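You operate a simulated robot arm through the tools that you are given. There is no shell and no other tool.

You are at the controls of a simulated robot arm. One attempt, no reset.

Task
Press the pin named on the pink card into the hot purple collar, and switch the warming block off.
Fine: the pan is at 80 C: carry it to the blue press by its black handle; one stroke, to the card's depth.
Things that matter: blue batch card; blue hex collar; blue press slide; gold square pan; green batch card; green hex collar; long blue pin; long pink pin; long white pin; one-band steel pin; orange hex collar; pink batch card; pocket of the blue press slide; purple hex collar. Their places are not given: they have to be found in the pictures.

It is judged by the outcome, as a careful person would: the job done as asked, and still so three seconds after it is handed in. It fails if anything else is knocked over, pushed out of place, dropped, spilled or broken.

Robot
A 7-joint arm with a two-finger parallel gripper, fixed in place. Base frame: the origin is on the floor under the middle of its stand, x ahead of it, y to its left, z up; the work surface is at about z = 760. Units: mm, rad, N and s.
With the tool pointing down near the work surface it reaches from about 440 to 920 mm from the base axis. Its first joint turns from -2.496 to 2.496 rad. Payload 3 kg.
The tool frame sits at the grasp point between the pads (the TCP): z along the fingers, y along the line on which they close. The tips reach 30 mm beyond it. Largest opening 94 mm; finger width 28, thickness 10; the body of the gripper, 50 by 96 mm, starts 55 mm behind the TCP.
Orientation is that of the tool frame in the base frame, as a unit quaternion [w, x, y, z]. With the fingers straight down and closing along the base's y, the tool's x points along the base's -x, its y along +y and its z along -z.

Tools
- The arm moves only by the tool play_rows. Its argument "series" is a list of rows, each an object (a shift or turn left out is 0, a gripper value left out holds the last) with "slide": the shift along the base's x, y, z in mm, a list of three; "angular": the turn, a rotation vector about the base's x, y, z in rad, a list of three; "gripper": the gripper command, from -1 (shut) to 1 (fully open), values between in proportion. In form: [{"slide": [x, y, z], "angular": [wx, wy, wz], "gripper": gripper}, ...]. A call has 1 to 20 rows; each row shifts and turns the commanded pose from where the row before left it. Rows are played at 5 a second. More than 50 mm and 0.15 rad between two rows, or a gripper value outside its range, and nothing of the call is played. A pose out of reach is approached as far as the arm can. The call stops where the force on the tool passes 90 N (or 10 N more than at its start, if that is more) or the arm is blocked; 0.2 s more then pass. Each finger travels about 72 mm/s and halts on what it meets, pressing with about 39 N; the grip force reading is that of the motor and also rises with nothing between the fingers. The clock runs only during rows and for 0.2 s after the last one: add rows that do not move to give the fingers time. It gives the time, the measured TCP pose, the force on the tool (base axes), the opening and the grip force at its end, in the units of the frame above (readings bear some noise), with the torque about the TCP (base axes, N m) and any sound that the robot's microphone picked up.
- Cameras (640 x 400 px; columns grow to the right, rows downward): "scene" is fixed at [220.1, -500.4, 1348.2]; the picture's right is [0.84, -0.54, 0.00], its down [-0.14, -0.22, -0.97] and it looks along [0.52, 0.81, -0.26] (base axes); focal length 373 px, centre (320, 200). "wrist" rides on the gripper at [76, 14, -103] in the tool frame; the picture's right is [-0.18, 0.98, 0.00], its down [-0.75, -0.14, -0.64] and it looks along [-0.63, -0.12, 0.77] (tool axes); focal length 243 px, centre (320, 200).
- grab_frame(camera): a new picture of that camera. No time passes.
- locate(camera, pixels): for up to 12 pixels [column, row] of the newest picture of that camera ("zoom" is the newest enlarged one), the place [x, y, z] in the base frame of the surface seen there, good to about 3 mm. No time passes.
- enlarge(camera, box): a new picture of the part [left, top, right, bottom] of that camera's present view, enlarged. No time passes.
- hand_in(): hands the job in; it is judged then, once.

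Open the gripper and draw the arm clear of the work before you hand the job in, unless the task says otherwise.

The tools are called after "Call:" by a JSON object that holds its "api" and its "payload". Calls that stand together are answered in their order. play_rows: Moves the arm, as the interface text tells. Its arguments: {"type":"object","properties":{"series":{"type":"array","items":{"type":"object","properties":{"slide":{"type":"array","items":{"type":"number"}},"angular":{"type":"array","items":{"type":"number"}},"gripper":{"type":"number"}}}}},"required":["series"]} The other tools are called the same way: grab_frame (camera) takes a picture; locate (camera, pixels) gives the place of the surface under pixels of a picture; enlarge (camera, box) takes an enlarged picture of a part of a camera's view; hand_in () hands the job in.

At the start:

```text
time_s: 0.0
position: [352.5, 426.0, 1258.6]
tool_rot: [0.0, 0.0, 1.0, 0.0]
wrist_force: [0.1, -0.3, 0.6]
ft_torque: [0.01, 0.01, 0.0]
grip_width: 94.1
gripper_force: 0.1
```

scene: 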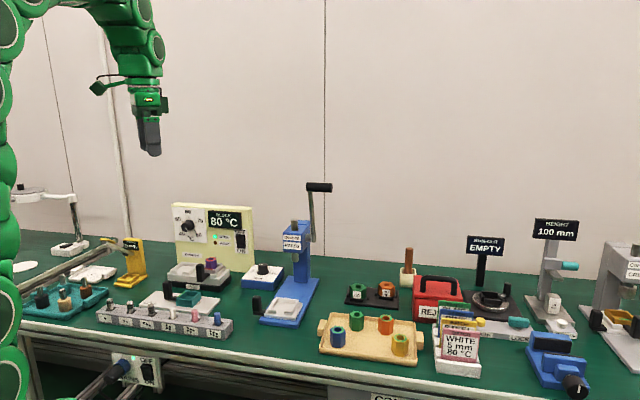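
wrist: 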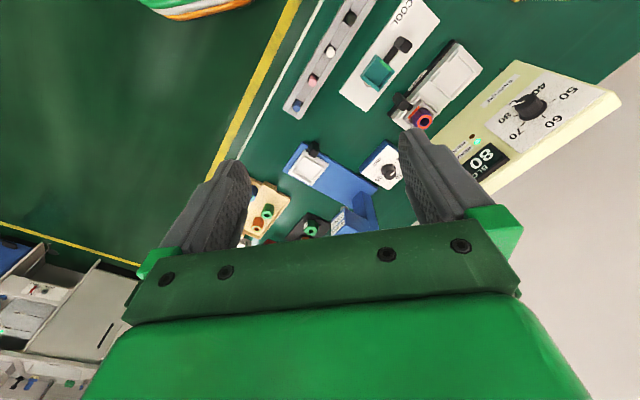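

I'll look closely at the scene first: the cards near (460,345), the warming block near (210,240), the pin rack near (165,320) and the blue press near (290,270).

Call:
{"api": "enlarge", "payload": {"camera": "scene", "box": [420, 290, 520, 380]}}

Call:
{"api": "enlarge", "payload": {"camera": "scene", "box": [150, 190, 270, 300]}}

Call:
{"api": "enlarge", "payload": {"camera": "scene", "box": [90, 280, 240, 350]}}

Call:
{"api": "enlarge", "payload": {"camera": "scene", "box": [230, 170, 350, 340]}}

```text
4.44 times, centred on (470, 335) of scene
```

zoom: 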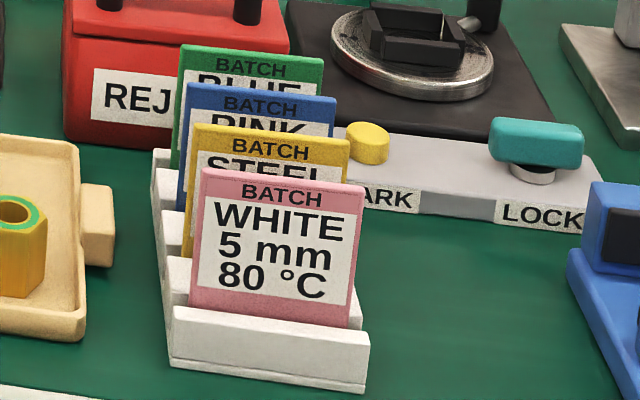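

```text
3.64 times, centred on (210, 245) of scene
```

zoom: 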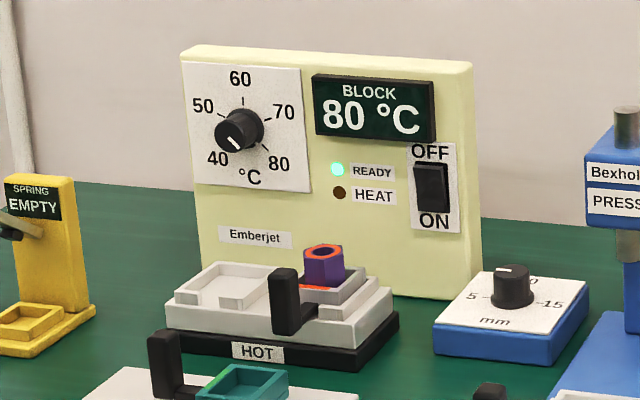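

```text
4.27 times, centred on (165, 315) of scene
```

zoom: 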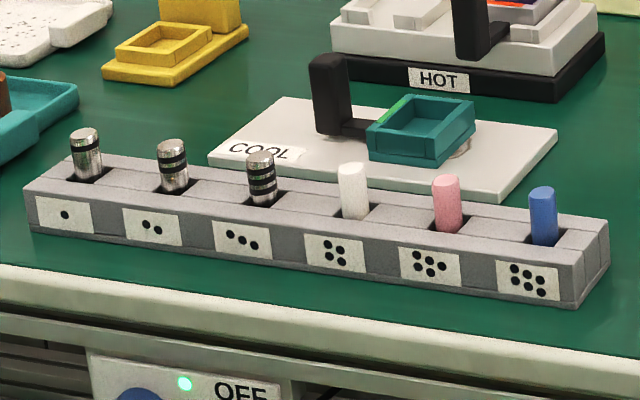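

```text
2.35 times, centred on (290, 255) of scene
```

zoom: 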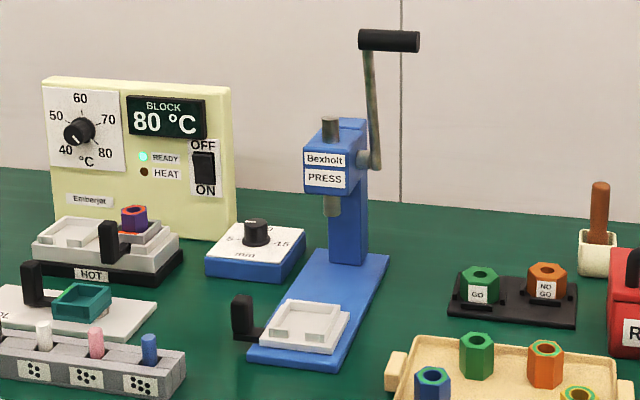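

The pink card reads WHITE, 5 mm, 80 °C. I zoom in more on the hot block, the depth dial, the press and the rest of the bench.

Call:
{"api": "enlarge", "payload": {"camera": "scene", "box": [160, 250, 240, 300]}}

Call:
{"api": "enlarge", "payload": {"camera": "scene", "box": [236, 255, 292, 290]}}

Call:
{"api": "enlarge", "payload": {"camera": "scene", "box": [240, 255, 336, 335]}}

Call:
{"api": "enlarge", "payload": {"camera": "scene", "box": [0, 180, 160, 320]}}

Call:
{"api": "enlarge", "payload": {"camera": "scene", "box": [300, 230, 440, 370]}}

Call:
{"api": "enlarge", "payload": {"camera": "scene", "box": [460, 210, 640, 400]}}

Call:
{"api": "enlarge", "payload": {"camera": "scene", "box": [60, 330, 240, 400]}}

Call:
{"api": "enlarge", "payload": {"camera": "wrist", "box": [270, 0, 480, 240]}}

```text
8.00 times, centred on (200, 275) of scene
```

zoom: 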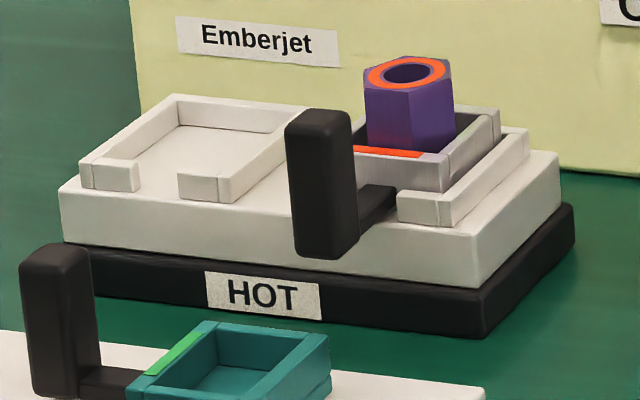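

```text
11.43 times, centred on (264, 272) of scene
```

zoom: 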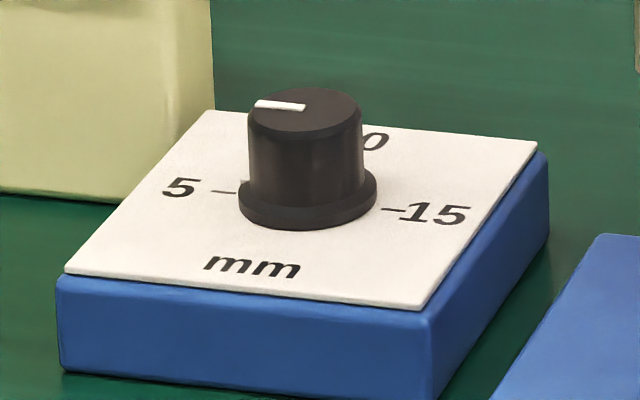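

```text
5.00 times, centred on (288, 295) of scene
```

zoom: 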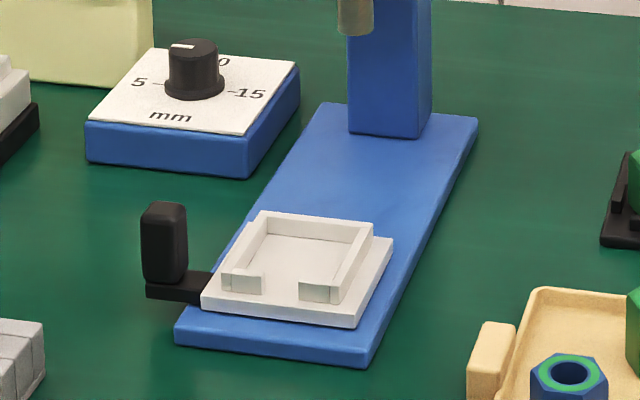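

```text
2.86 times, centred on (80, 250) of scene
```

zoom: 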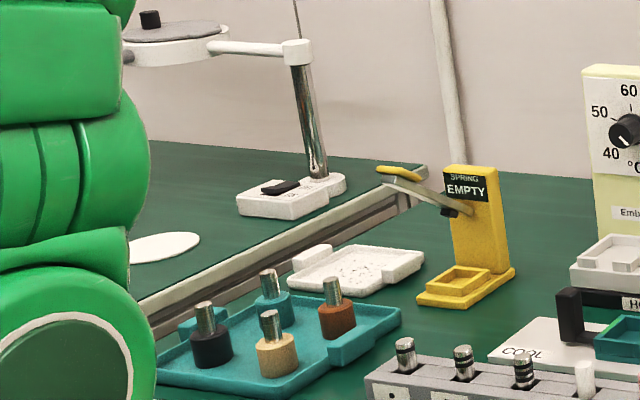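

```text
2.86 times, centred on (370, 300) of scene
```

zoom: 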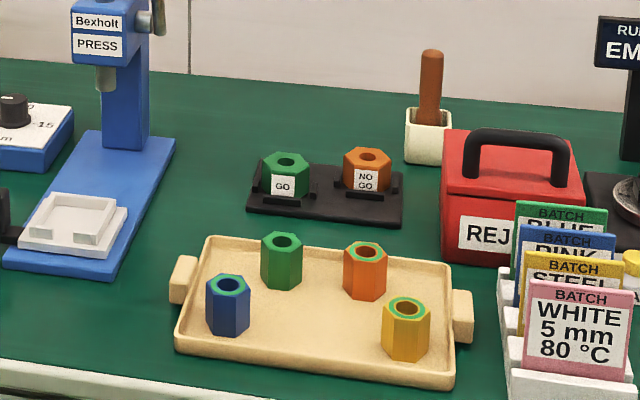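

```text
2.11 times, centred on (550, 305) of scene
```

zoom: 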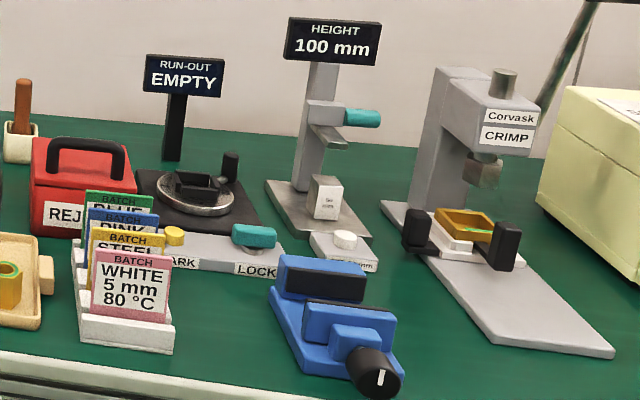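

```text
3.56 times, centred on (150, 365) of scene
```

zoom: 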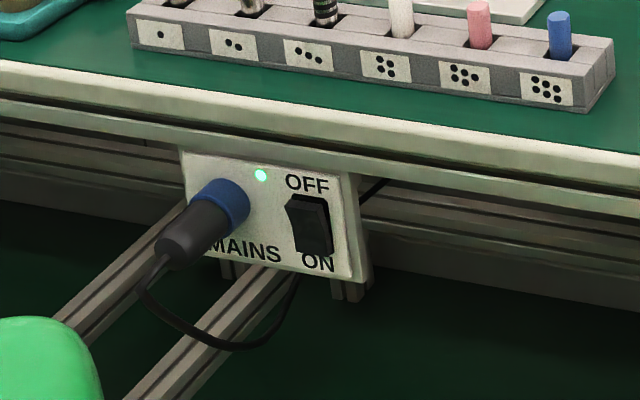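

```text
1.67 times, centred on (375, 120) of wrist
```

zoom: 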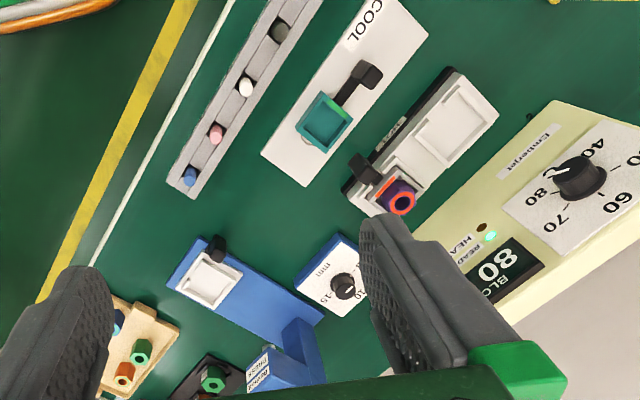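

The dial knob's mark seems to point at 5; block reads 80 °C READY; the pan on the block (grey, black handle) carries the purple collar. I'll now get the coordinates of the key features from the scene camera.

Call:
{"api": "grab_frame", "payload": {"camera": "scene"}}

Call:
{"api": "locate", "payload": {"camera": "scene", "pixels": [[196, 266], [211, 260], [202, 288], [184, 270], [256, 301], [286, 303], [299, 227], [310, 245], [318, 187], [241, 241], [262, 268], [173, 314]]}}

Call:
{"api": "locate", "payload": {"camera": "scene", "pixels": [[110, 303], [130, 306], [151, 309], [195, 318], [217, 321], [230, 322], [100, 313], [228, 336], [275, 322], [300, 325], [318, 283], [306, 187]]}}

```text
taken
```

scene: 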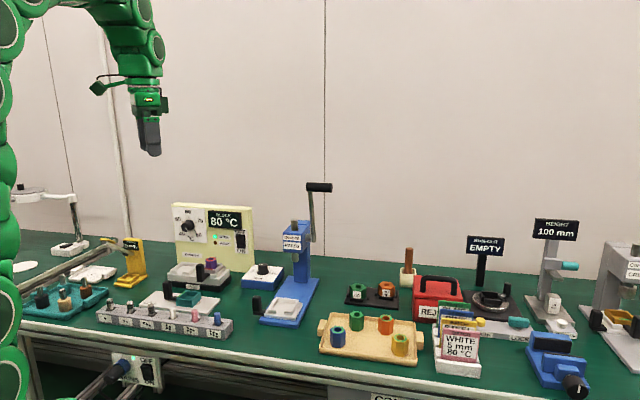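

```text
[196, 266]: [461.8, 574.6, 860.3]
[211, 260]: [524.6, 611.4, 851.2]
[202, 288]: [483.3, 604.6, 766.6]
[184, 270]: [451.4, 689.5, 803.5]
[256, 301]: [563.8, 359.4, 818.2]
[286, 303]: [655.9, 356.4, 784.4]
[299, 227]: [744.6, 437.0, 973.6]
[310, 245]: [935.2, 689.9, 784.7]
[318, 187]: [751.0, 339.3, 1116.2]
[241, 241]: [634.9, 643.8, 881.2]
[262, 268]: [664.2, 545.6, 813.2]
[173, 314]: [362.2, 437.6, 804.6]
```

```text
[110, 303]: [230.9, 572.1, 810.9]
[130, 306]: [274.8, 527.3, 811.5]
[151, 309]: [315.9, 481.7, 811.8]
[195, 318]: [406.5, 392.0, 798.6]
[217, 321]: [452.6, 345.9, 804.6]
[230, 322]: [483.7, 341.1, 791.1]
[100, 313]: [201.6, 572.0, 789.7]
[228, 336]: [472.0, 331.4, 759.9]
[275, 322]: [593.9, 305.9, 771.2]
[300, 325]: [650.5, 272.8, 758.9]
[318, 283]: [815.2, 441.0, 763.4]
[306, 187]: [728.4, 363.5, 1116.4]
```

Using the wrist camera from the current pose, I'll zoom on the hot block/pan, dial and press slide, since it views them from above.

Call:
{"api": "enlarge", "payload": {"camera": "wrist", "box": [360, 130, 430, 210]}}

Call:
{"api": "enlarge", "payload": {"camera": "wrist", "box": [375, 30, 495, 135]}}

Call:
{"api": "enlarge", "payload": {"camera": "wrist", "box": [275, 135, 385, 235]}}

```text
5.00 times, centred on (395, 170) of wrist
```

zoom: 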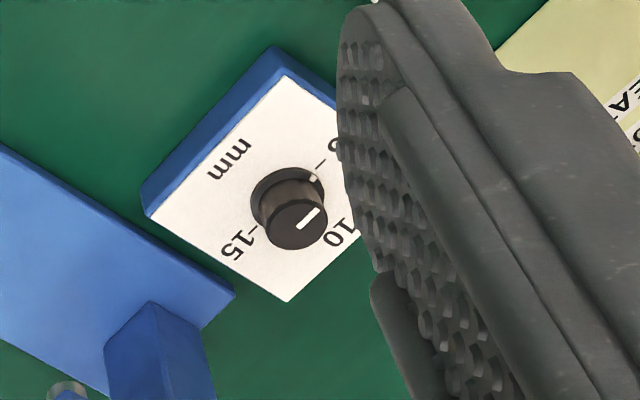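

```text
3.81 times, centred on (435, 82) of wrist
```

zoom: 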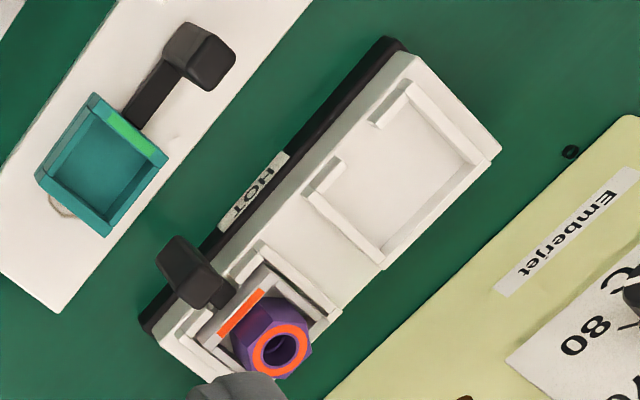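

```text
4.00 times, centred on (330, 185) of wrist
```

zoom: 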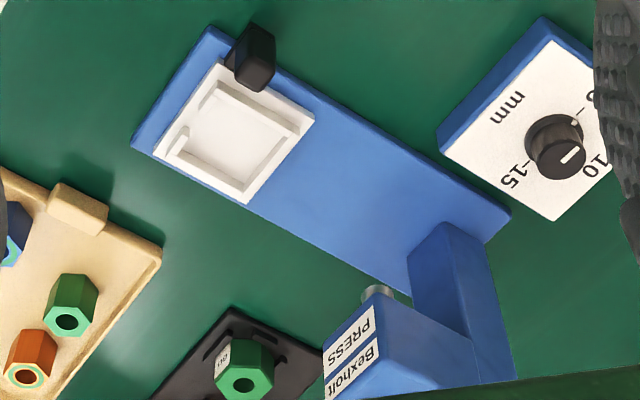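

I'll take a fresh wrist picture from this pose and locate the corners of the hot block (around (385,105)–(475,60)), the press slide (285–330,150–195) and the pins.

Call:
{"api": "grab_frame", "payload": {"camera": "wrist"}}

Call:
{"api": "locate", "payload": {"camera": "wrist", "pixels": [[482, 68], [480, 60], [455, 42], [420, 121], [404, 100], [311, 80], [296, 103], [331, 50], [303, 147], [285, 170], [340, 187], [375, 225]]}}

Call:
{"api": "enlarge", "payload": {"camera": "wrist", "box": [270, 130, 390, 240]}}

Call:
{"api": "locate", "payload": {"camera": "zoom", "pixels": [[205, 60], [310, 115], [245, 190], [155, 142], [255, 72], [210, 27], [128, 145], [405, 290], [512, 205], [558, 155], [545, 35], [440, 135]]}}

```text
taken
```

wrist: 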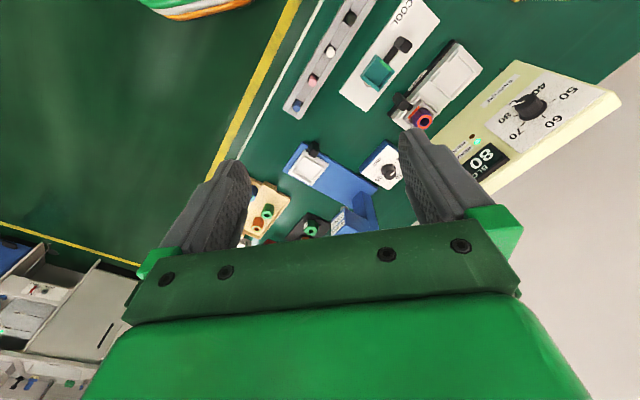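

```text
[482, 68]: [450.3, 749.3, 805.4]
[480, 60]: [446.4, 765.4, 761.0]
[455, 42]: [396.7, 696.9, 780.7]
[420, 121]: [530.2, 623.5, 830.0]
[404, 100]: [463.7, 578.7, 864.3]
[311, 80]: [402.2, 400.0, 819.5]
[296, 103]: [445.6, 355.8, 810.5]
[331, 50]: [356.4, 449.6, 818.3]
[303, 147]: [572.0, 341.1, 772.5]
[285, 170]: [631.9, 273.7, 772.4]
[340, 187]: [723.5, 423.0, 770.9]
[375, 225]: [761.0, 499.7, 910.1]
```

```text
3.64 times, centred on (330, 185) of wrist
```

zoom: 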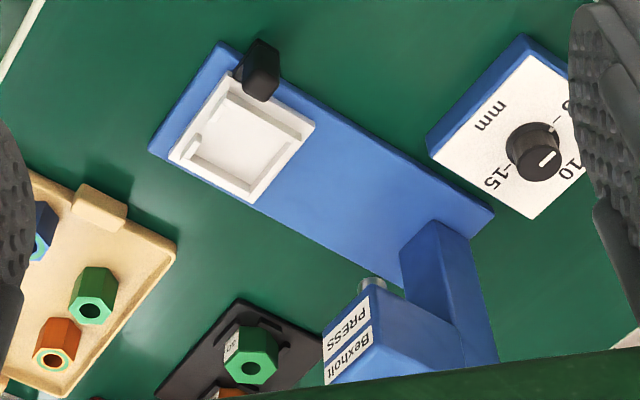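

```text
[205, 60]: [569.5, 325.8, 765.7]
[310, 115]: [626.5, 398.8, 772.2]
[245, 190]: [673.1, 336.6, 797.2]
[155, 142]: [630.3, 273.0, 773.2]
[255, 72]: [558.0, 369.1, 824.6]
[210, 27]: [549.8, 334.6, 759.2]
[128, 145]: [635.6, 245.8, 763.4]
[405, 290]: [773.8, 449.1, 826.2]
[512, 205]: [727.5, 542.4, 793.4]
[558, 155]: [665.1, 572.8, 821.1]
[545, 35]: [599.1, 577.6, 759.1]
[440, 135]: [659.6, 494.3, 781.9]
```

The rack runs along about −45°, so I'll turn the tool +45° about z and lower to about z=1000 to look at the warming block closely.

Call:
{"api": "play_rows", "payload": {"series": [{"slide": [4, 15, -43], "angular": [0, 0, 0.131], "gripper": 1}, {"slide": [4, 15, -43], "angular": [0, 0, 0.131]}, {"slide": [4, 15, -43], "angular": [0, 0, 0.131]}, {"slide": [4, 15, -43], "angular": [0, 0, 0.131]}, {"slide": [4, 15, -43], "angular": [0, 0, 0.131]}, {"slide": [4, 15, -43], "angular": [0, 0, 0.1304]}, {}, {}]}}

Call:
{"api": "grab_frame", "payload": {"camera": "wrist"}}

Call:
{"api": "grab_frame", "payload": {"camera": "scene"}}

```text
time_s: 1.8
position: [377.1, 517.1, 1002.4]
tool_rot: [0.0, -0.384, 0.923, 0.001]
wrist_force: [-0.7, 0.2, -0.2]
ft_torque: [0.0, 0.02, -0.02]
grip_width: 94.1
gripper_force: 0.0
```

```text
taken
```

wrist: 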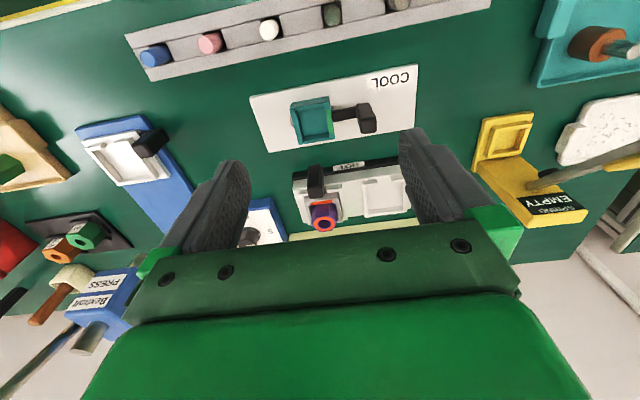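

```text
taken
```

scene: 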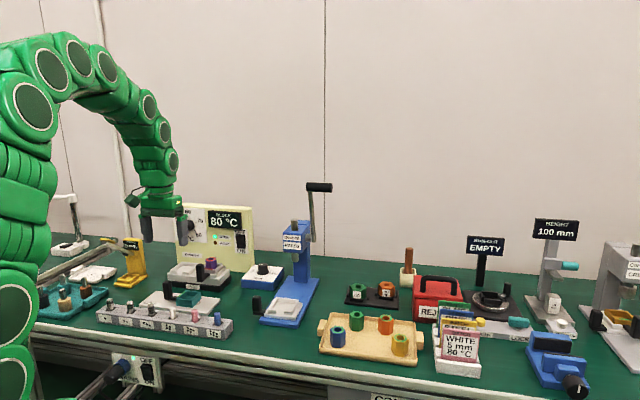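

The pan with the collar is at about (322,205) in the wrist view, with the handle at (316,180). I'll enlarge there and locate features.

Call:
{"api": "enlarge", "payload": {"camera": "wrist", "box": [280, 150, 420, 240]}}

Call:
{"api": "locate", "payload": {"camera": "zoom", "pixels": [[165, 80], [165, 120], [130, 130], [190, 270], [200, 310], [240, 240], [290, 265], [90, 235], [560, 175], [60, 180], [480, 100], [330, 140]]}}

Call:
{"api": "enlarge", "payload": {"camera": "wrist", "box": [120, 0, 300, 90]}}

Call:
{"api": "locate", "payload": {"camera": "zoom", "pixels": [[100, 190], [300, 150], [530, 95], [530, 110], [320, 170], [130, 210], [420, 120], [420, 165], [60, 130], [100, 280], [200, 170], [420, 90]]}}

```text
4.44 times, centred on (350, 195) of wrist
```

zoom: 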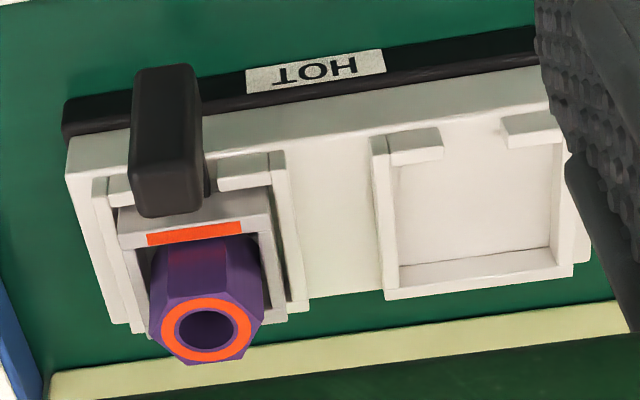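

```text
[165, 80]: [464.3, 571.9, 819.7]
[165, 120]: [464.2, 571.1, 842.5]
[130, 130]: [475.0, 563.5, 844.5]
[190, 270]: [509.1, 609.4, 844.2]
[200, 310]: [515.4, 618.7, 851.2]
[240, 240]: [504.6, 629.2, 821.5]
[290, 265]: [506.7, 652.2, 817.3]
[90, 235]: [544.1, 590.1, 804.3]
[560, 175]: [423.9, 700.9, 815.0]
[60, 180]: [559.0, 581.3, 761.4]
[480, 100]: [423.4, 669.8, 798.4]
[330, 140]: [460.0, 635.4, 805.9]
```

```text
3.56 times, centred on (210, 45) of wrist
```

zoom: 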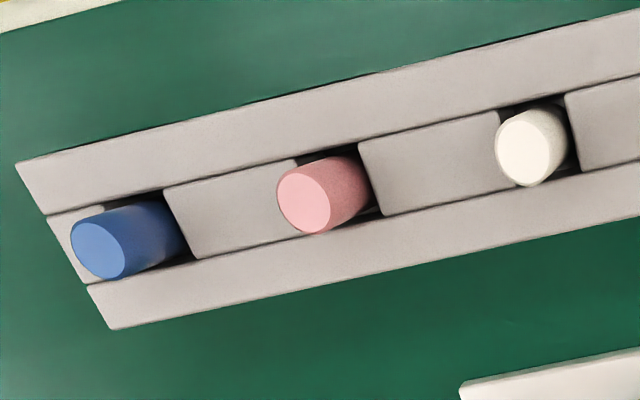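

```text
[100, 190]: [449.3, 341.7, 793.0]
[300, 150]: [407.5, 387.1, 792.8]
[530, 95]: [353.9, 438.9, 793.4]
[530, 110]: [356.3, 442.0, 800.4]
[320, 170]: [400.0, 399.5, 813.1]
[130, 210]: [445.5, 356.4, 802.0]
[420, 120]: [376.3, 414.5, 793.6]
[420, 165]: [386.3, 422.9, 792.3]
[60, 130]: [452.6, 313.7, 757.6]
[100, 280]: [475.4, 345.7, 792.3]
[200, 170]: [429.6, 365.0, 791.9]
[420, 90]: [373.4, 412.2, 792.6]
```

Rack top is about z=792. Now I locate the pan handle top corners, the collar mouth and the pan walls more precisely.

Call:
{"api": "enlarge", "payload": {"camera": "wrist", "box": [295, 155, 350, 240]}}

Call:
{"api": "locate", "payload": {"camera": "zoom", "pixels": [[245, 120], [260, 150], [245, 170], [290, 140], [225, 180], [290, 250], [265, 200], [200, 250], [300, 300], [340, 330], [330, 355], [280, 320]]}}

```text
4.71 times, centred on (322, 198) of wrist
```

zoom: 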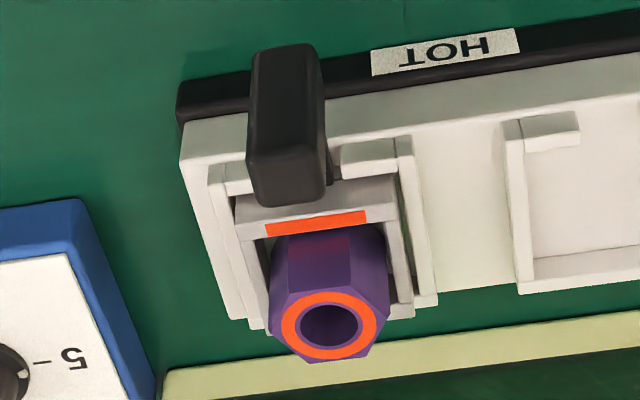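

```text
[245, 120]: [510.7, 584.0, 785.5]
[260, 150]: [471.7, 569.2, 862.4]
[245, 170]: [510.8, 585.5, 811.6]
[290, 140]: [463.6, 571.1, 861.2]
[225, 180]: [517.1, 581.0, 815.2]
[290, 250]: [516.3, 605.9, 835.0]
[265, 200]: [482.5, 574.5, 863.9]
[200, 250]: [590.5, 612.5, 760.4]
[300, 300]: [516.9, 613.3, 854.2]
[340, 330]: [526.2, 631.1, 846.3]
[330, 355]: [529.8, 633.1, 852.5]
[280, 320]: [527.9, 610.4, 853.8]
```

I need the handle's top-face extent, so I sample its corner pixels in the same zoom, plus the pan walls.

Call:
{"api": "locate", "payload": {"camera": "zoom", "pixels": [[254, 156], [262, 200], [320, 152], [318, 192], [290, 175], [285, 60], [285, 100], [320, 60], [240, 210], [390, 185], [250, 325], [410, 290]]}}

Call:
{"api": "locate", "payload": {"camera": "zoom", "pixels": [[215, 175], [400, 145], [430, 300], [240, 315], [520, 130], [575, 120], [530, 285], [525, 140], [190, 130], [330, 300], [375, 330], [300, 350]]}}

```text
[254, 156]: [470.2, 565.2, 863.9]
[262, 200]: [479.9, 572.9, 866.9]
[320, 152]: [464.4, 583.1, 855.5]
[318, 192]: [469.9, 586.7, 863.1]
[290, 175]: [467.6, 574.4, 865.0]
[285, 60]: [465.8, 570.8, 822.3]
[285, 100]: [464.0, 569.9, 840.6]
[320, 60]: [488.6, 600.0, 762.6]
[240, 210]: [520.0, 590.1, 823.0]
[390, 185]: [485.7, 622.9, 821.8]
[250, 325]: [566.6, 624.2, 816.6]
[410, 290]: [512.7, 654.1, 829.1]
```

```text
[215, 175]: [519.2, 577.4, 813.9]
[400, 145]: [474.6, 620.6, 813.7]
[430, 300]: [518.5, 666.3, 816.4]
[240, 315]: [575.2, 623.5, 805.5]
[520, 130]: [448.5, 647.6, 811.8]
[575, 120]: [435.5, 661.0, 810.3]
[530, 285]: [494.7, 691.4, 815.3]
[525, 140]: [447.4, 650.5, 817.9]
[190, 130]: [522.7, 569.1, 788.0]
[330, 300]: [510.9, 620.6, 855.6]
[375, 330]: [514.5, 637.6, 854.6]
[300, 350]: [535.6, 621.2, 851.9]
```

The block frame is yawed about 45°; the pan handle centre is about (470,576) with top z≈863, about 20 mm wide across. Next I shift over to view the press slide and its pocket.

Call:
{"api": "play_rows", "payload": {"series": [{"slide": [15.3, -47.5, 0]}, {"slide": [15.3, -47.5, 0]}, {"slide": [15.3, -47.5, 0]}, {"slide": [15.3, -47.5, 0]}, {"slide": [15.3, -47.5, 0]}, {"slide": [15.3, -47.5, 0]}, {}, {}]}}

Call:
{"api": "grab_frame", "payload": {"camera": "wrist"}}

```text
time_s: 3.6
position: [468.1, 231.2, 998.5]
tool_rot: [0.0, -0.383, 0.924, 0.001]
wrist_force: [0.7, -0.1, 0.1]
ft_torque: [-0.01, -0.02, 0.0]
grip_width: 93.9
gripper_force: 0.1
```

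```text
taken
```

wrist: 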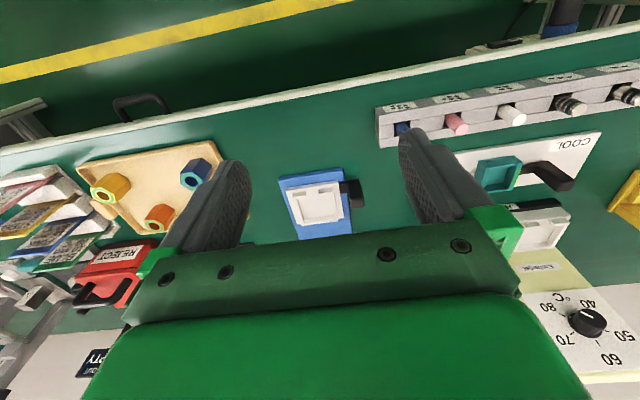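

The slide pocket is at (318,203) in the wrist view. I enlarge and locate its corners and the slide handle.

Call:
{"api": "enlarge", "payload": {"camera": "wrist", "box": [270, 160, 380, 240]}}

Call:
{"api": "locate", "payload": {"camera": "zoom", "pixels": [[115, 195], [180, 185], [330, 170], [410, 150], [150, 350], [430, 315], [200, 200], [400, 165], [210, 335], [420, 310], [440, 180], [510, 150]]}}

```text
5.00 times, centred on (325, 200) of wrist
```

zoom: 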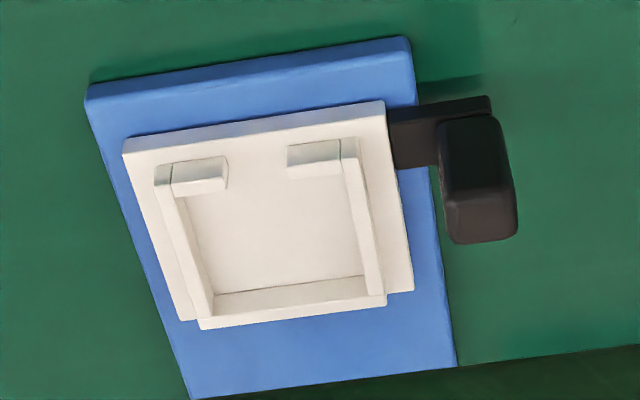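

```text
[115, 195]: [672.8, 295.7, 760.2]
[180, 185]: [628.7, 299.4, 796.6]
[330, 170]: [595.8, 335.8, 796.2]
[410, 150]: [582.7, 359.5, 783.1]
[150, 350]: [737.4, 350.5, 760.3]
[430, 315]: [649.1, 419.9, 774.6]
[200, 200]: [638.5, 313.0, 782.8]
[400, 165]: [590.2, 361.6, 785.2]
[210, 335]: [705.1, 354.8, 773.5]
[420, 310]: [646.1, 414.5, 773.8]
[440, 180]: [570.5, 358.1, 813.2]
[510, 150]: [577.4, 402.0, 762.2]
```

Call:
{"api": "locate", "payload": {"camera": "zoom", "pixels": [[155, 180], [168, 165], [350, 140], [205, 325], [385, 300], [215, 295], [362, 275], [185, 200], [345, 180], [290, 150], [225, 160], [265, 240]]}}

Call:
{"api": "locate", "payload": {"camera": "zoom", "pixels": [[126, 145], [383, 104], [410, 288], [185, 318], [445, 195], [505, 190], [515, 235], [455, 240], [480, 220], [475, 150], [88, 95], [408, 45]]}}

```text
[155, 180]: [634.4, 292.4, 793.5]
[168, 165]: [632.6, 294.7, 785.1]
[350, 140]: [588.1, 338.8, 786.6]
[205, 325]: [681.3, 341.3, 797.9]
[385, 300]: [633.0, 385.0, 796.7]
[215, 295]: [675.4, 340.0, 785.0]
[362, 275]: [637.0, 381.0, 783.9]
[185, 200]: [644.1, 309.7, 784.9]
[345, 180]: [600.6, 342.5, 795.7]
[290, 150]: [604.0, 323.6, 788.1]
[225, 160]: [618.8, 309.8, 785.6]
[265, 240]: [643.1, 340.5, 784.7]
```

```text
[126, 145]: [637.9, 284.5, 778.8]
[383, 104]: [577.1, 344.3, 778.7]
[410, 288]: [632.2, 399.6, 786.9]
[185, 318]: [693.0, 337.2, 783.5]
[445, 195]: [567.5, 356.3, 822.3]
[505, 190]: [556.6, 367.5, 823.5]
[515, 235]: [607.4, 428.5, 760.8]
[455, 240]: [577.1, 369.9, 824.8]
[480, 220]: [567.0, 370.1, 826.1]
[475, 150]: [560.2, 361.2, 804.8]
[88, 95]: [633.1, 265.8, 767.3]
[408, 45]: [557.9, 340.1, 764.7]
```

The press slide is yawed the same 45° as the block, so carrying the pan is a pure shift. Now I locate the ram, head and lever on the press from the scene camera.

Call:
{"api": "enlarge", "payload": {"camera": "scene", "box": [265, 175, 345, 285]}}

Call:
{"api": "locate", "payload": {"camera": "zoom", "pixels": [[242, 42], [390, 42], [300, 42], [330, 180], [375, 230], [340, 100], [245, 180], [245, 250], [237, 305], [237, 330], [250, 310], [370, 215]]}}

```text
3.64 times, centred on (305, 230) of scene
```

zoom: 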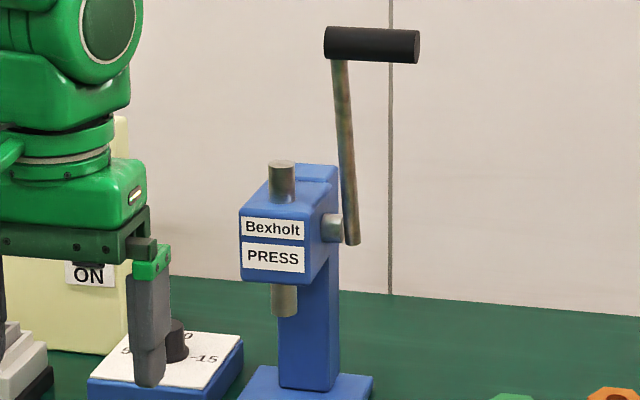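

```text
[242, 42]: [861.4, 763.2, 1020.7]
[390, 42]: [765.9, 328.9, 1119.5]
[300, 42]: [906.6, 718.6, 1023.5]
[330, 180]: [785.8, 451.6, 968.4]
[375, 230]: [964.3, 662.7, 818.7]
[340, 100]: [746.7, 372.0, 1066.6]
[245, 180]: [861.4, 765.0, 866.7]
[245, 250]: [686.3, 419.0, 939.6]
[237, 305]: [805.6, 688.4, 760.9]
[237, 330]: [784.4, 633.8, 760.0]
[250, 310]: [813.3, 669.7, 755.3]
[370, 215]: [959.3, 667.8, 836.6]
```

I sample more points along the lever arm, pivot shaft and ram.

Call:
{"api": "locate", "payload": {"camera": "zoom", "pixels": [[340, 70], [345, 140], [348, 200], [351, 238], [330, 228], [284, 300], [284, 312], [281, 185], [241, 215], [308, 222], [242, 265], [307, 282]]}}

Call:
{"api": "locate", "payload": {"camera": "zoom", "pixels": [[328, 45], [330, 35], [370, 45], [410, 45], [418, 50], [410, 32], [410, 58], [284, 290], [275, 305], [294, 305], [335, 190], [320, 330]]}}

```text
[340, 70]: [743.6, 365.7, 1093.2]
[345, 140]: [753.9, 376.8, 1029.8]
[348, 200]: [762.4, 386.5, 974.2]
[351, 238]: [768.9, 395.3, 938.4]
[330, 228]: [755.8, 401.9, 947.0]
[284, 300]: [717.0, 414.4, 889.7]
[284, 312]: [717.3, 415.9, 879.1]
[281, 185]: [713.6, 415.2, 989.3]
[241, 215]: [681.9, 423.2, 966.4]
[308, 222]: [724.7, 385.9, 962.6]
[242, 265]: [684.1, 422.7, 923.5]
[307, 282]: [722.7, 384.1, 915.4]
```

```text
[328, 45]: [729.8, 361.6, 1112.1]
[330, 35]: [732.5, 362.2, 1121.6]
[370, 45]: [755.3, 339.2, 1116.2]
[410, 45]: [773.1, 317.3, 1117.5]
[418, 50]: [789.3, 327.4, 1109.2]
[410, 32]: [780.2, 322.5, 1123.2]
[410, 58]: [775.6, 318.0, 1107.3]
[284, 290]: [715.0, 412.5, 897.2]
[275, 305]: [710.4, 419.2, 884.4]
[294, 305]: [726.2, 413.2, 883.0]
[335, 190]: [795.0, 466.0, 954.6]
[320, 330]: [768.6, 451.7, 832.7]
```

The ram axis is near (720,422) with its foot at z≈877; the lever bar centre is near (760,350,1115), and the lever leans forward from its pivot near z≈947. Next I go hover over the white pin to look straight at it.

Call:
{"api": "play_rows", "payload": {"series": [{"slide": [-18.5, 35.3, -16.4]}, {"slide": [-18.5, 35.3, -16.4]}, {"slide": [-18.5, 35.3, -16.4]}, {"slide": [-18.5, 35.3, -16.4]}, {"slide": [-18.5, 35.3, -16.4]}, {"slide": [-18.5, 35.3, -16.4]}, {}, {}]}}

Call:
{"api": "grab_frame", "payload": {"camera": "wrist"}}

Call:
{"api": "enlarge", "payload": {"camera": "wrist", "box": [260, 90, 380, 190]}}

```text
time_s: 5.4
position: [359.3, 442.1, 900.9]
tool_rot: [0.001, -0.383, 0.924, 0.0]
wrist_force: [0.5, 0.3, 0.4]
ft_torque: [-0.02, 0.03, -0.01]
grip_width: 94.0
gripper_force: 0.0
```

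```text
taken
```

wrist: 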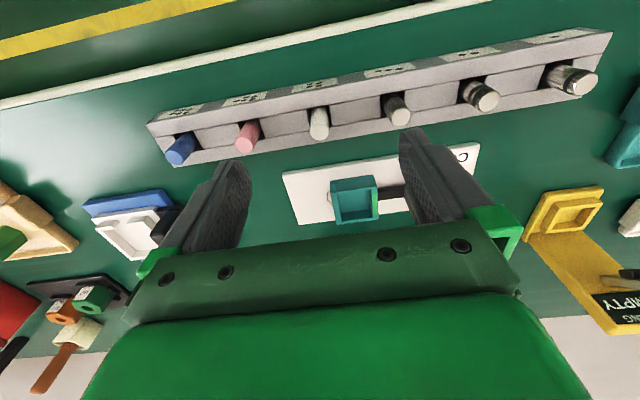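

```text
4.00 times, centred on (320, 140) of wrist
```

zoom: 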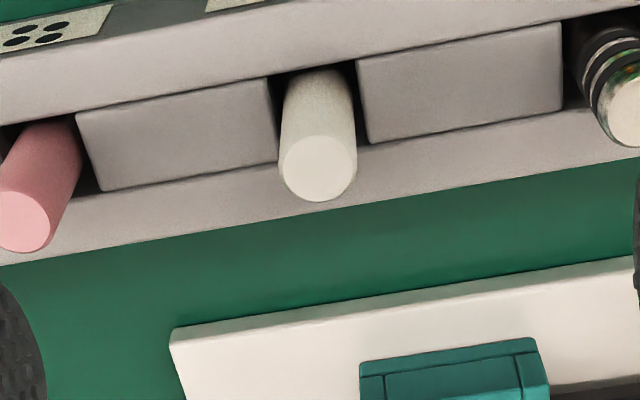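

The white pin's top face is centred at zoom (316,168). I locate its top face and edges, and the rack walls around it.

Call:
{"api": "locate", "payload": {"camera": "zoom", "pixels": [[316, 168], [284, 168], [350, 168], [316, 196], [314, 142], [300, 100], [340, 100], [320, 72], [200, 130], [450, 90], [360, 70], [270, 85]]}}

```text
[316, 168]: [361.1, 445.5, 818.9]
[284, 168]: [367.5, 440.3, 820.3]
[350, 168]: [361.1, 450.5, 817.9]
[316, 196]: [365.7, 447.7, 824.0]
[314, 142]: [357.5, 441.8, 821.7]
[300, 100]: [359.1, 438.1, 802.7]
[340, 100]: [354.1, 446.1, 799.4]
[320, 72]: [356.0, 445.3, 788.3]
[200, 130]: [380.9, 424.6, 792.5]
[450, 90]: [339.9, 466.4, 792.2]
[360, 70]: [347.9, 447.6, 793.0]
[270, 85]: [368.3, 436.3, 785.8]
```

White pin axis is about (u,v)→ x≈364, y≈444, top z≈820. I part-close to about 50 mm so as not to touch the neighbouring pins, centre over the pin and descend to just above it for a check.

Call:
{"api": "play_rows", "payload": {"series": [{"slide": [4.5, 2.3, 0], "gripper": 0.064}, {}, {"slide": [0, 0, -20]}, {"slide": [0, 0, -20]}, {}]}}

Call:
{"api": "grab_frame", "payload": {"camera": "wrist"}}

Call:
{"api": "enlarge", "payload": {"camera": "scene", "box": [120, 230, 240, 340]}}

```text
time_s: 6.6
position: [362.5, 445.7, 862.2]
tool_rot: [0.001, -0.383, 0.924, 0.0]
wrist_force: [0.3, 0.1, 0.6]
ft_torque: [-0.02, -0.01, 0.01]
grip_width: 49.9
gripper_force: 0.0
```

```text
taken
```

wrist: 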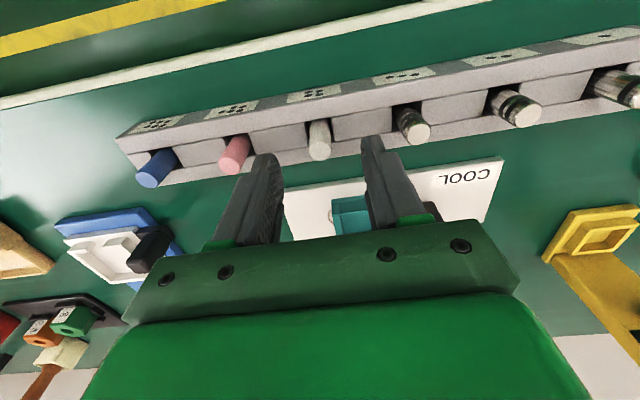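

```text
3.64 times, centred on (180, 285) of scene
```

zoom: 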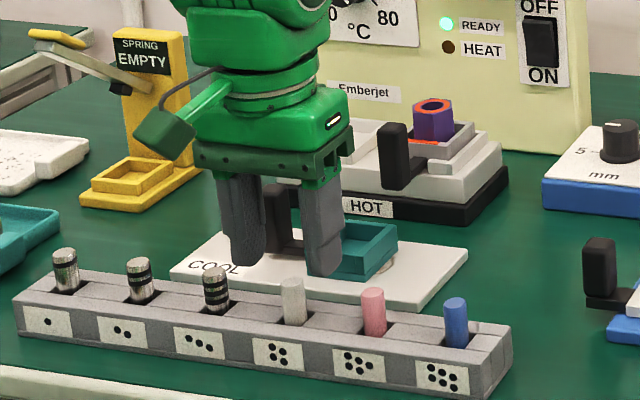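

The white pin top is near (320,152) between the open fingers in the wrist view. I zoom in to measure the residual offset before descending.

Call:
{"api": "enlarge", "payload": {"camera": "wrist", "box": [270, 100, 370, 180]}}

Call:
{"api": "locate", "payload": {"camera": "zoom", "pixels": [[318, 230], [280, 230], [360, 230], [318, 255], [318, 205]]}}

```text
5.00 times, centred on (320, 140) of wrist
```

zoom: 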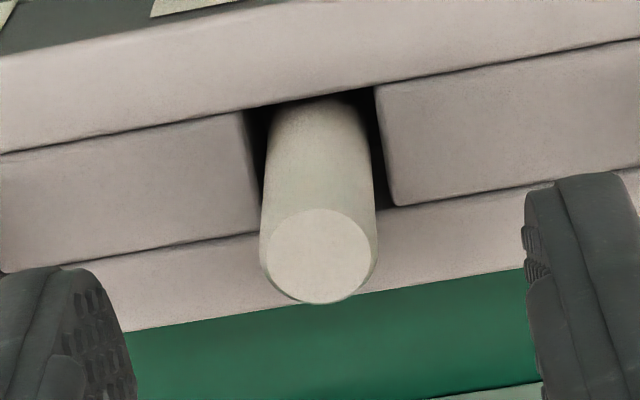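

```text
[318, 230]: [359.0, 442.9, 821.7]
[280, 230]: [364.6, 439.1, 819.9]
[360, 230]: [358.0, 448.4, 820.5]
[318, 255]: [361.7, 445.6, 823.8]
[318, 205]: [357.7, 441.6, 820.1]
```

Pin axis is within about 1.5 mm of the TCP. I make the small correction, lower so that the tips sit just above the rack top (TCP z≈824), and close.

Call:
{"api": "play_rows", "payload": {"series": [{"slide": [1.5, 0.2, -19]}, {"slide": [0, 0, -19]}, {}, {"gripper": -1}, {}, {}, {}]}}

Call:
{"api": "grab_frame", "payload": {"camera": "wrist"}}

Call:
{"api": "enlarge", "payload": {"camera": "wrist", "box": [270, 110, 370, 220]}}

```text
time_s: 8.2
position: [363.6, 445.7, 825.3]
tool_rot: [0.0, -0.382, 0.924, 0.0]
wrist_force: [0.4, -0.3, -0.7]
ft_torque: [0.0, 0.02, -0.02]
grip_width: 14.3
gripper_force: 38.2
```

```text
taken
```

wrist: 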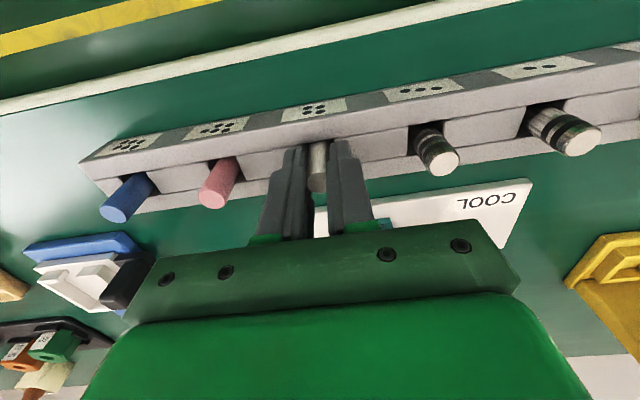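

```text
3.64 times, centred on (320, 165) of wrist
```

zoom: 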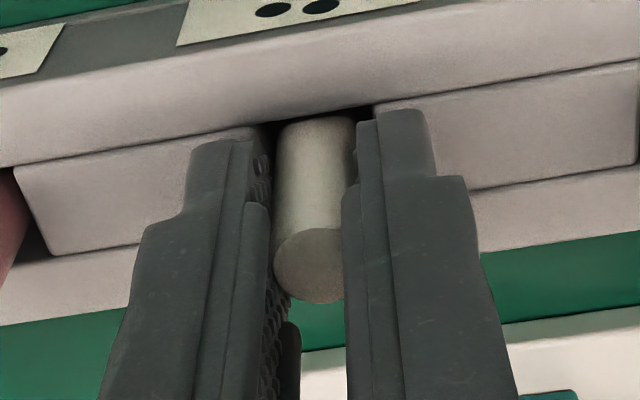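

Gripped at 14.3 mm with 38 N. I lift straight up, then carry the pin towards a point above the collar near (521,627) at TCP z≈945.

Call:
{"api": "play_rows", "payload": {"series": [{"slide": [0, 0, 15]}, {"slide": [0, 0, 35]}, {"slide": [0, 0, 40]}, {"slide": [0, 0, 30]}, {"slide": [26.4, 30.2, 0]}, {"slide": [26.4, 30.2, 0]}, {"slide": [26.4, 30.2, 0]}, {"slide": [26.4, 30.2, 0]}, {"slide": [26.4, 30.2, 0]}, {"slide": [26.4, 30.2, 0]}, {}, {}]}}

Call:
{"api": "grab_frame", "payload": {"camera": "wrist"}}

Call:
{"api": "enlarge", "payload": {"camera": "wrist", "box": [270, 90, 370, 190]}}

Call:
{"api": "enlarge", "payload": {"camera": "scene", "box": [150, 190, 270, 300]}}

```text
time_s: 10.8
position: [522.7, 624.5, 943.9]
tool_rot: [0.0, -0.383, 0.924, 0.0]
wrist_force: [0.7, -0.2, -0.9]
ft_torque: [0.01, 0.02, -0.01]
grip_width: 14.3
gripper_force: 38.9
```

```text
taken
```

wrist: 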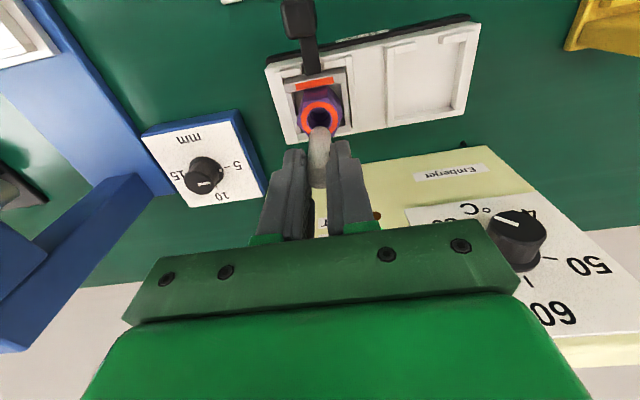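

```text
4.00 times, centred on (320, 140) of wrist
```

zoom: 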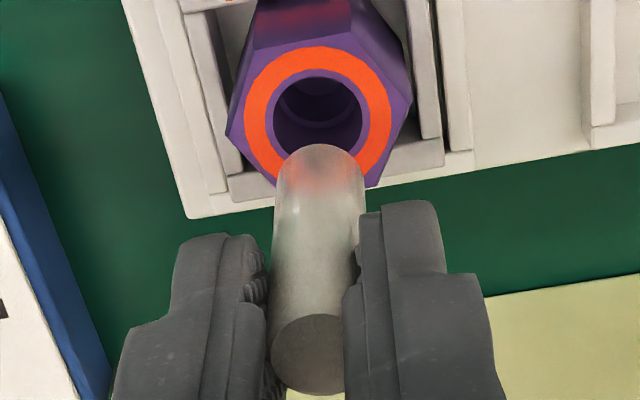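

```text
3.64 times, centred on (210, 245) of scene
```

zoom: 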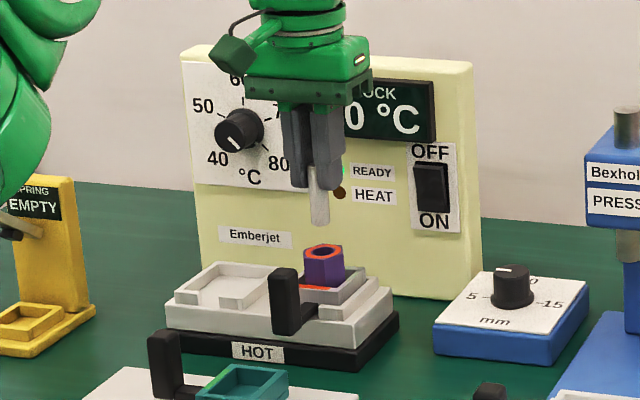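

This wrist view also shows the depth dial at (203,172) and a better angle on its mark; I enlarge that to verify the setting, and locate collar and pin points.

Call:
{"api": "enlarge", "payload": {"camera": "wrist", "box": [140, 105, 270, 210]}}

Call:
{"api": "enlarge", "payload": {"camera": "wrist", "box": [285, 90, 355, 160]}}

Call:
{"api": "locate", "payload": {"camera": "zoom", "pixels": [[320, 40], [230, 120], [410, 120], [240, 180], [400, 190], [320, 60], [310, 250], [320, 230], [310, 300], [370, 250], [260, 250], [330, 0]]}}

```text
3.81 times, centred on (205, 158) of wrist
```

zoom: 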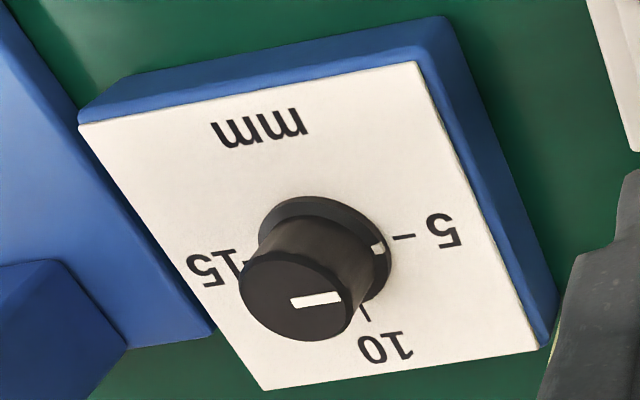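

```text
5.71 times, centred on (320, 125) of wrist
```

zoom: 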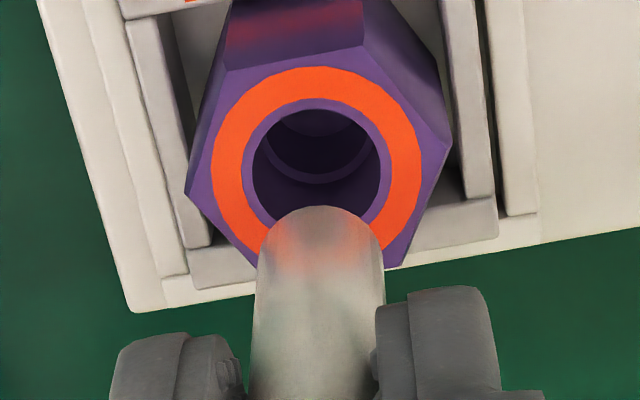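

```text
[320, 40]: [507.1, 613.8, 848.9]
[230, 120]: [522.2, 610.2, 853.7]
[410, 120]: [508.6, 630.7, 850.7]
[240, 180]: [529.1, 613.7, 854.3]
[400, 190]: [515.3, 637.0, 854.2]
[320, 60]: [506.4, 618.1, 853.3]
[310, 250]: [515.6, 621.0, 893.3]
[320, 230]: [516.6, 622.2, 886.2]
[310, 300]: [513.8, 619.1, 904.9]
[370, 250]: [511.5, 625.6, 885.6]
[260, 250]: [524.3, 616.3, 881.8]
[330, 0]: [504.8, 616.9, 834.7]
```

The depth dial mark and skirt index point at the 5 tick, so it is already right. The pin bottom (zoom (320,206)) is roughly 25 mm above the bore, nearly centred; I lower 18 mm and re-measure both.

Call:
{"api": "play_rows", "payload": {"series": [{"slide": [0, 0, -9]}, {"slide": [0, 0, -9]}, {}]}}

Call:
{"api": "grab_frame", "payload": {"camera": "wrist"}}

Call:
{"api": "enlarge", "payload": {"camera": "wrist", "box": [285, 90, 355, 160]}}

Call:
{"api": "enlarge", "payload": {"camera": "scene", "box": [185, 225, 235, 285]}}

```text
time_s: 11.6
position: [521.7, 626.6, 926.6]
tool_rot: [0.001, -0.384, 0.923, 0.0]
wrist_force: [-0.2, 0.2, 0.0]
ft_torque: [0.01, 0.01, -0.02]
grip_width: 14.1
gripper_force: 39.1
```

```text
taken
```

wrist: 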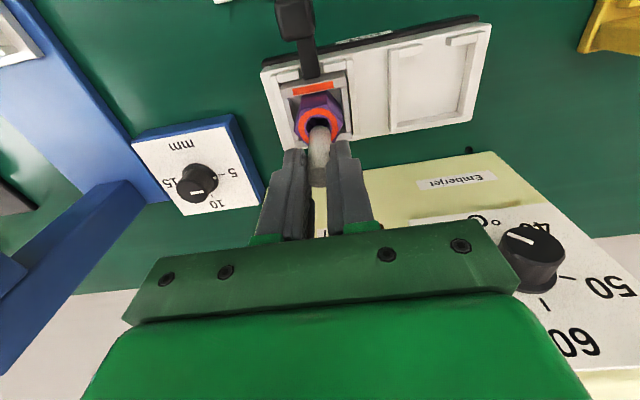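

```text
5.71 times, centred on (320, 125) of wrist
```

zoom: 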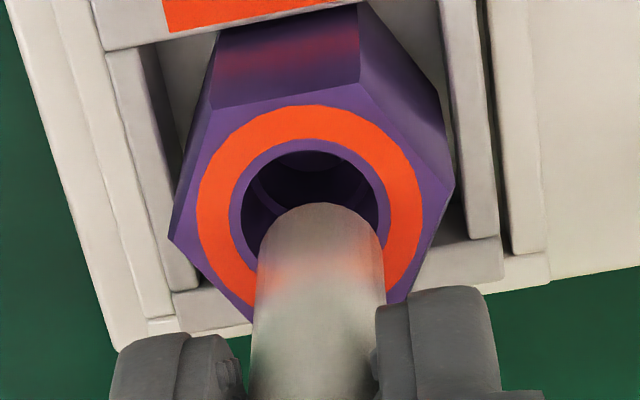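

```text
6.67 times, centred on (210, 255) of scene
```

zoom: 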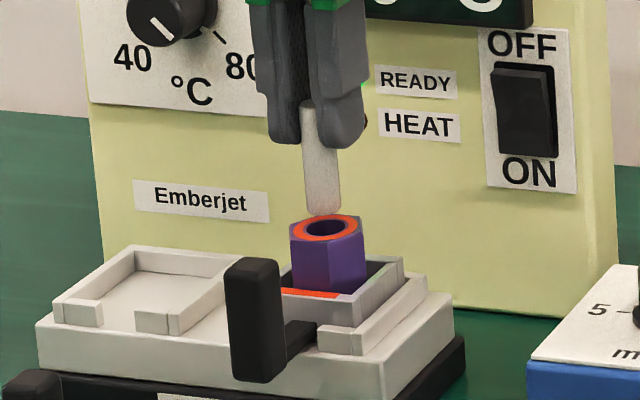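

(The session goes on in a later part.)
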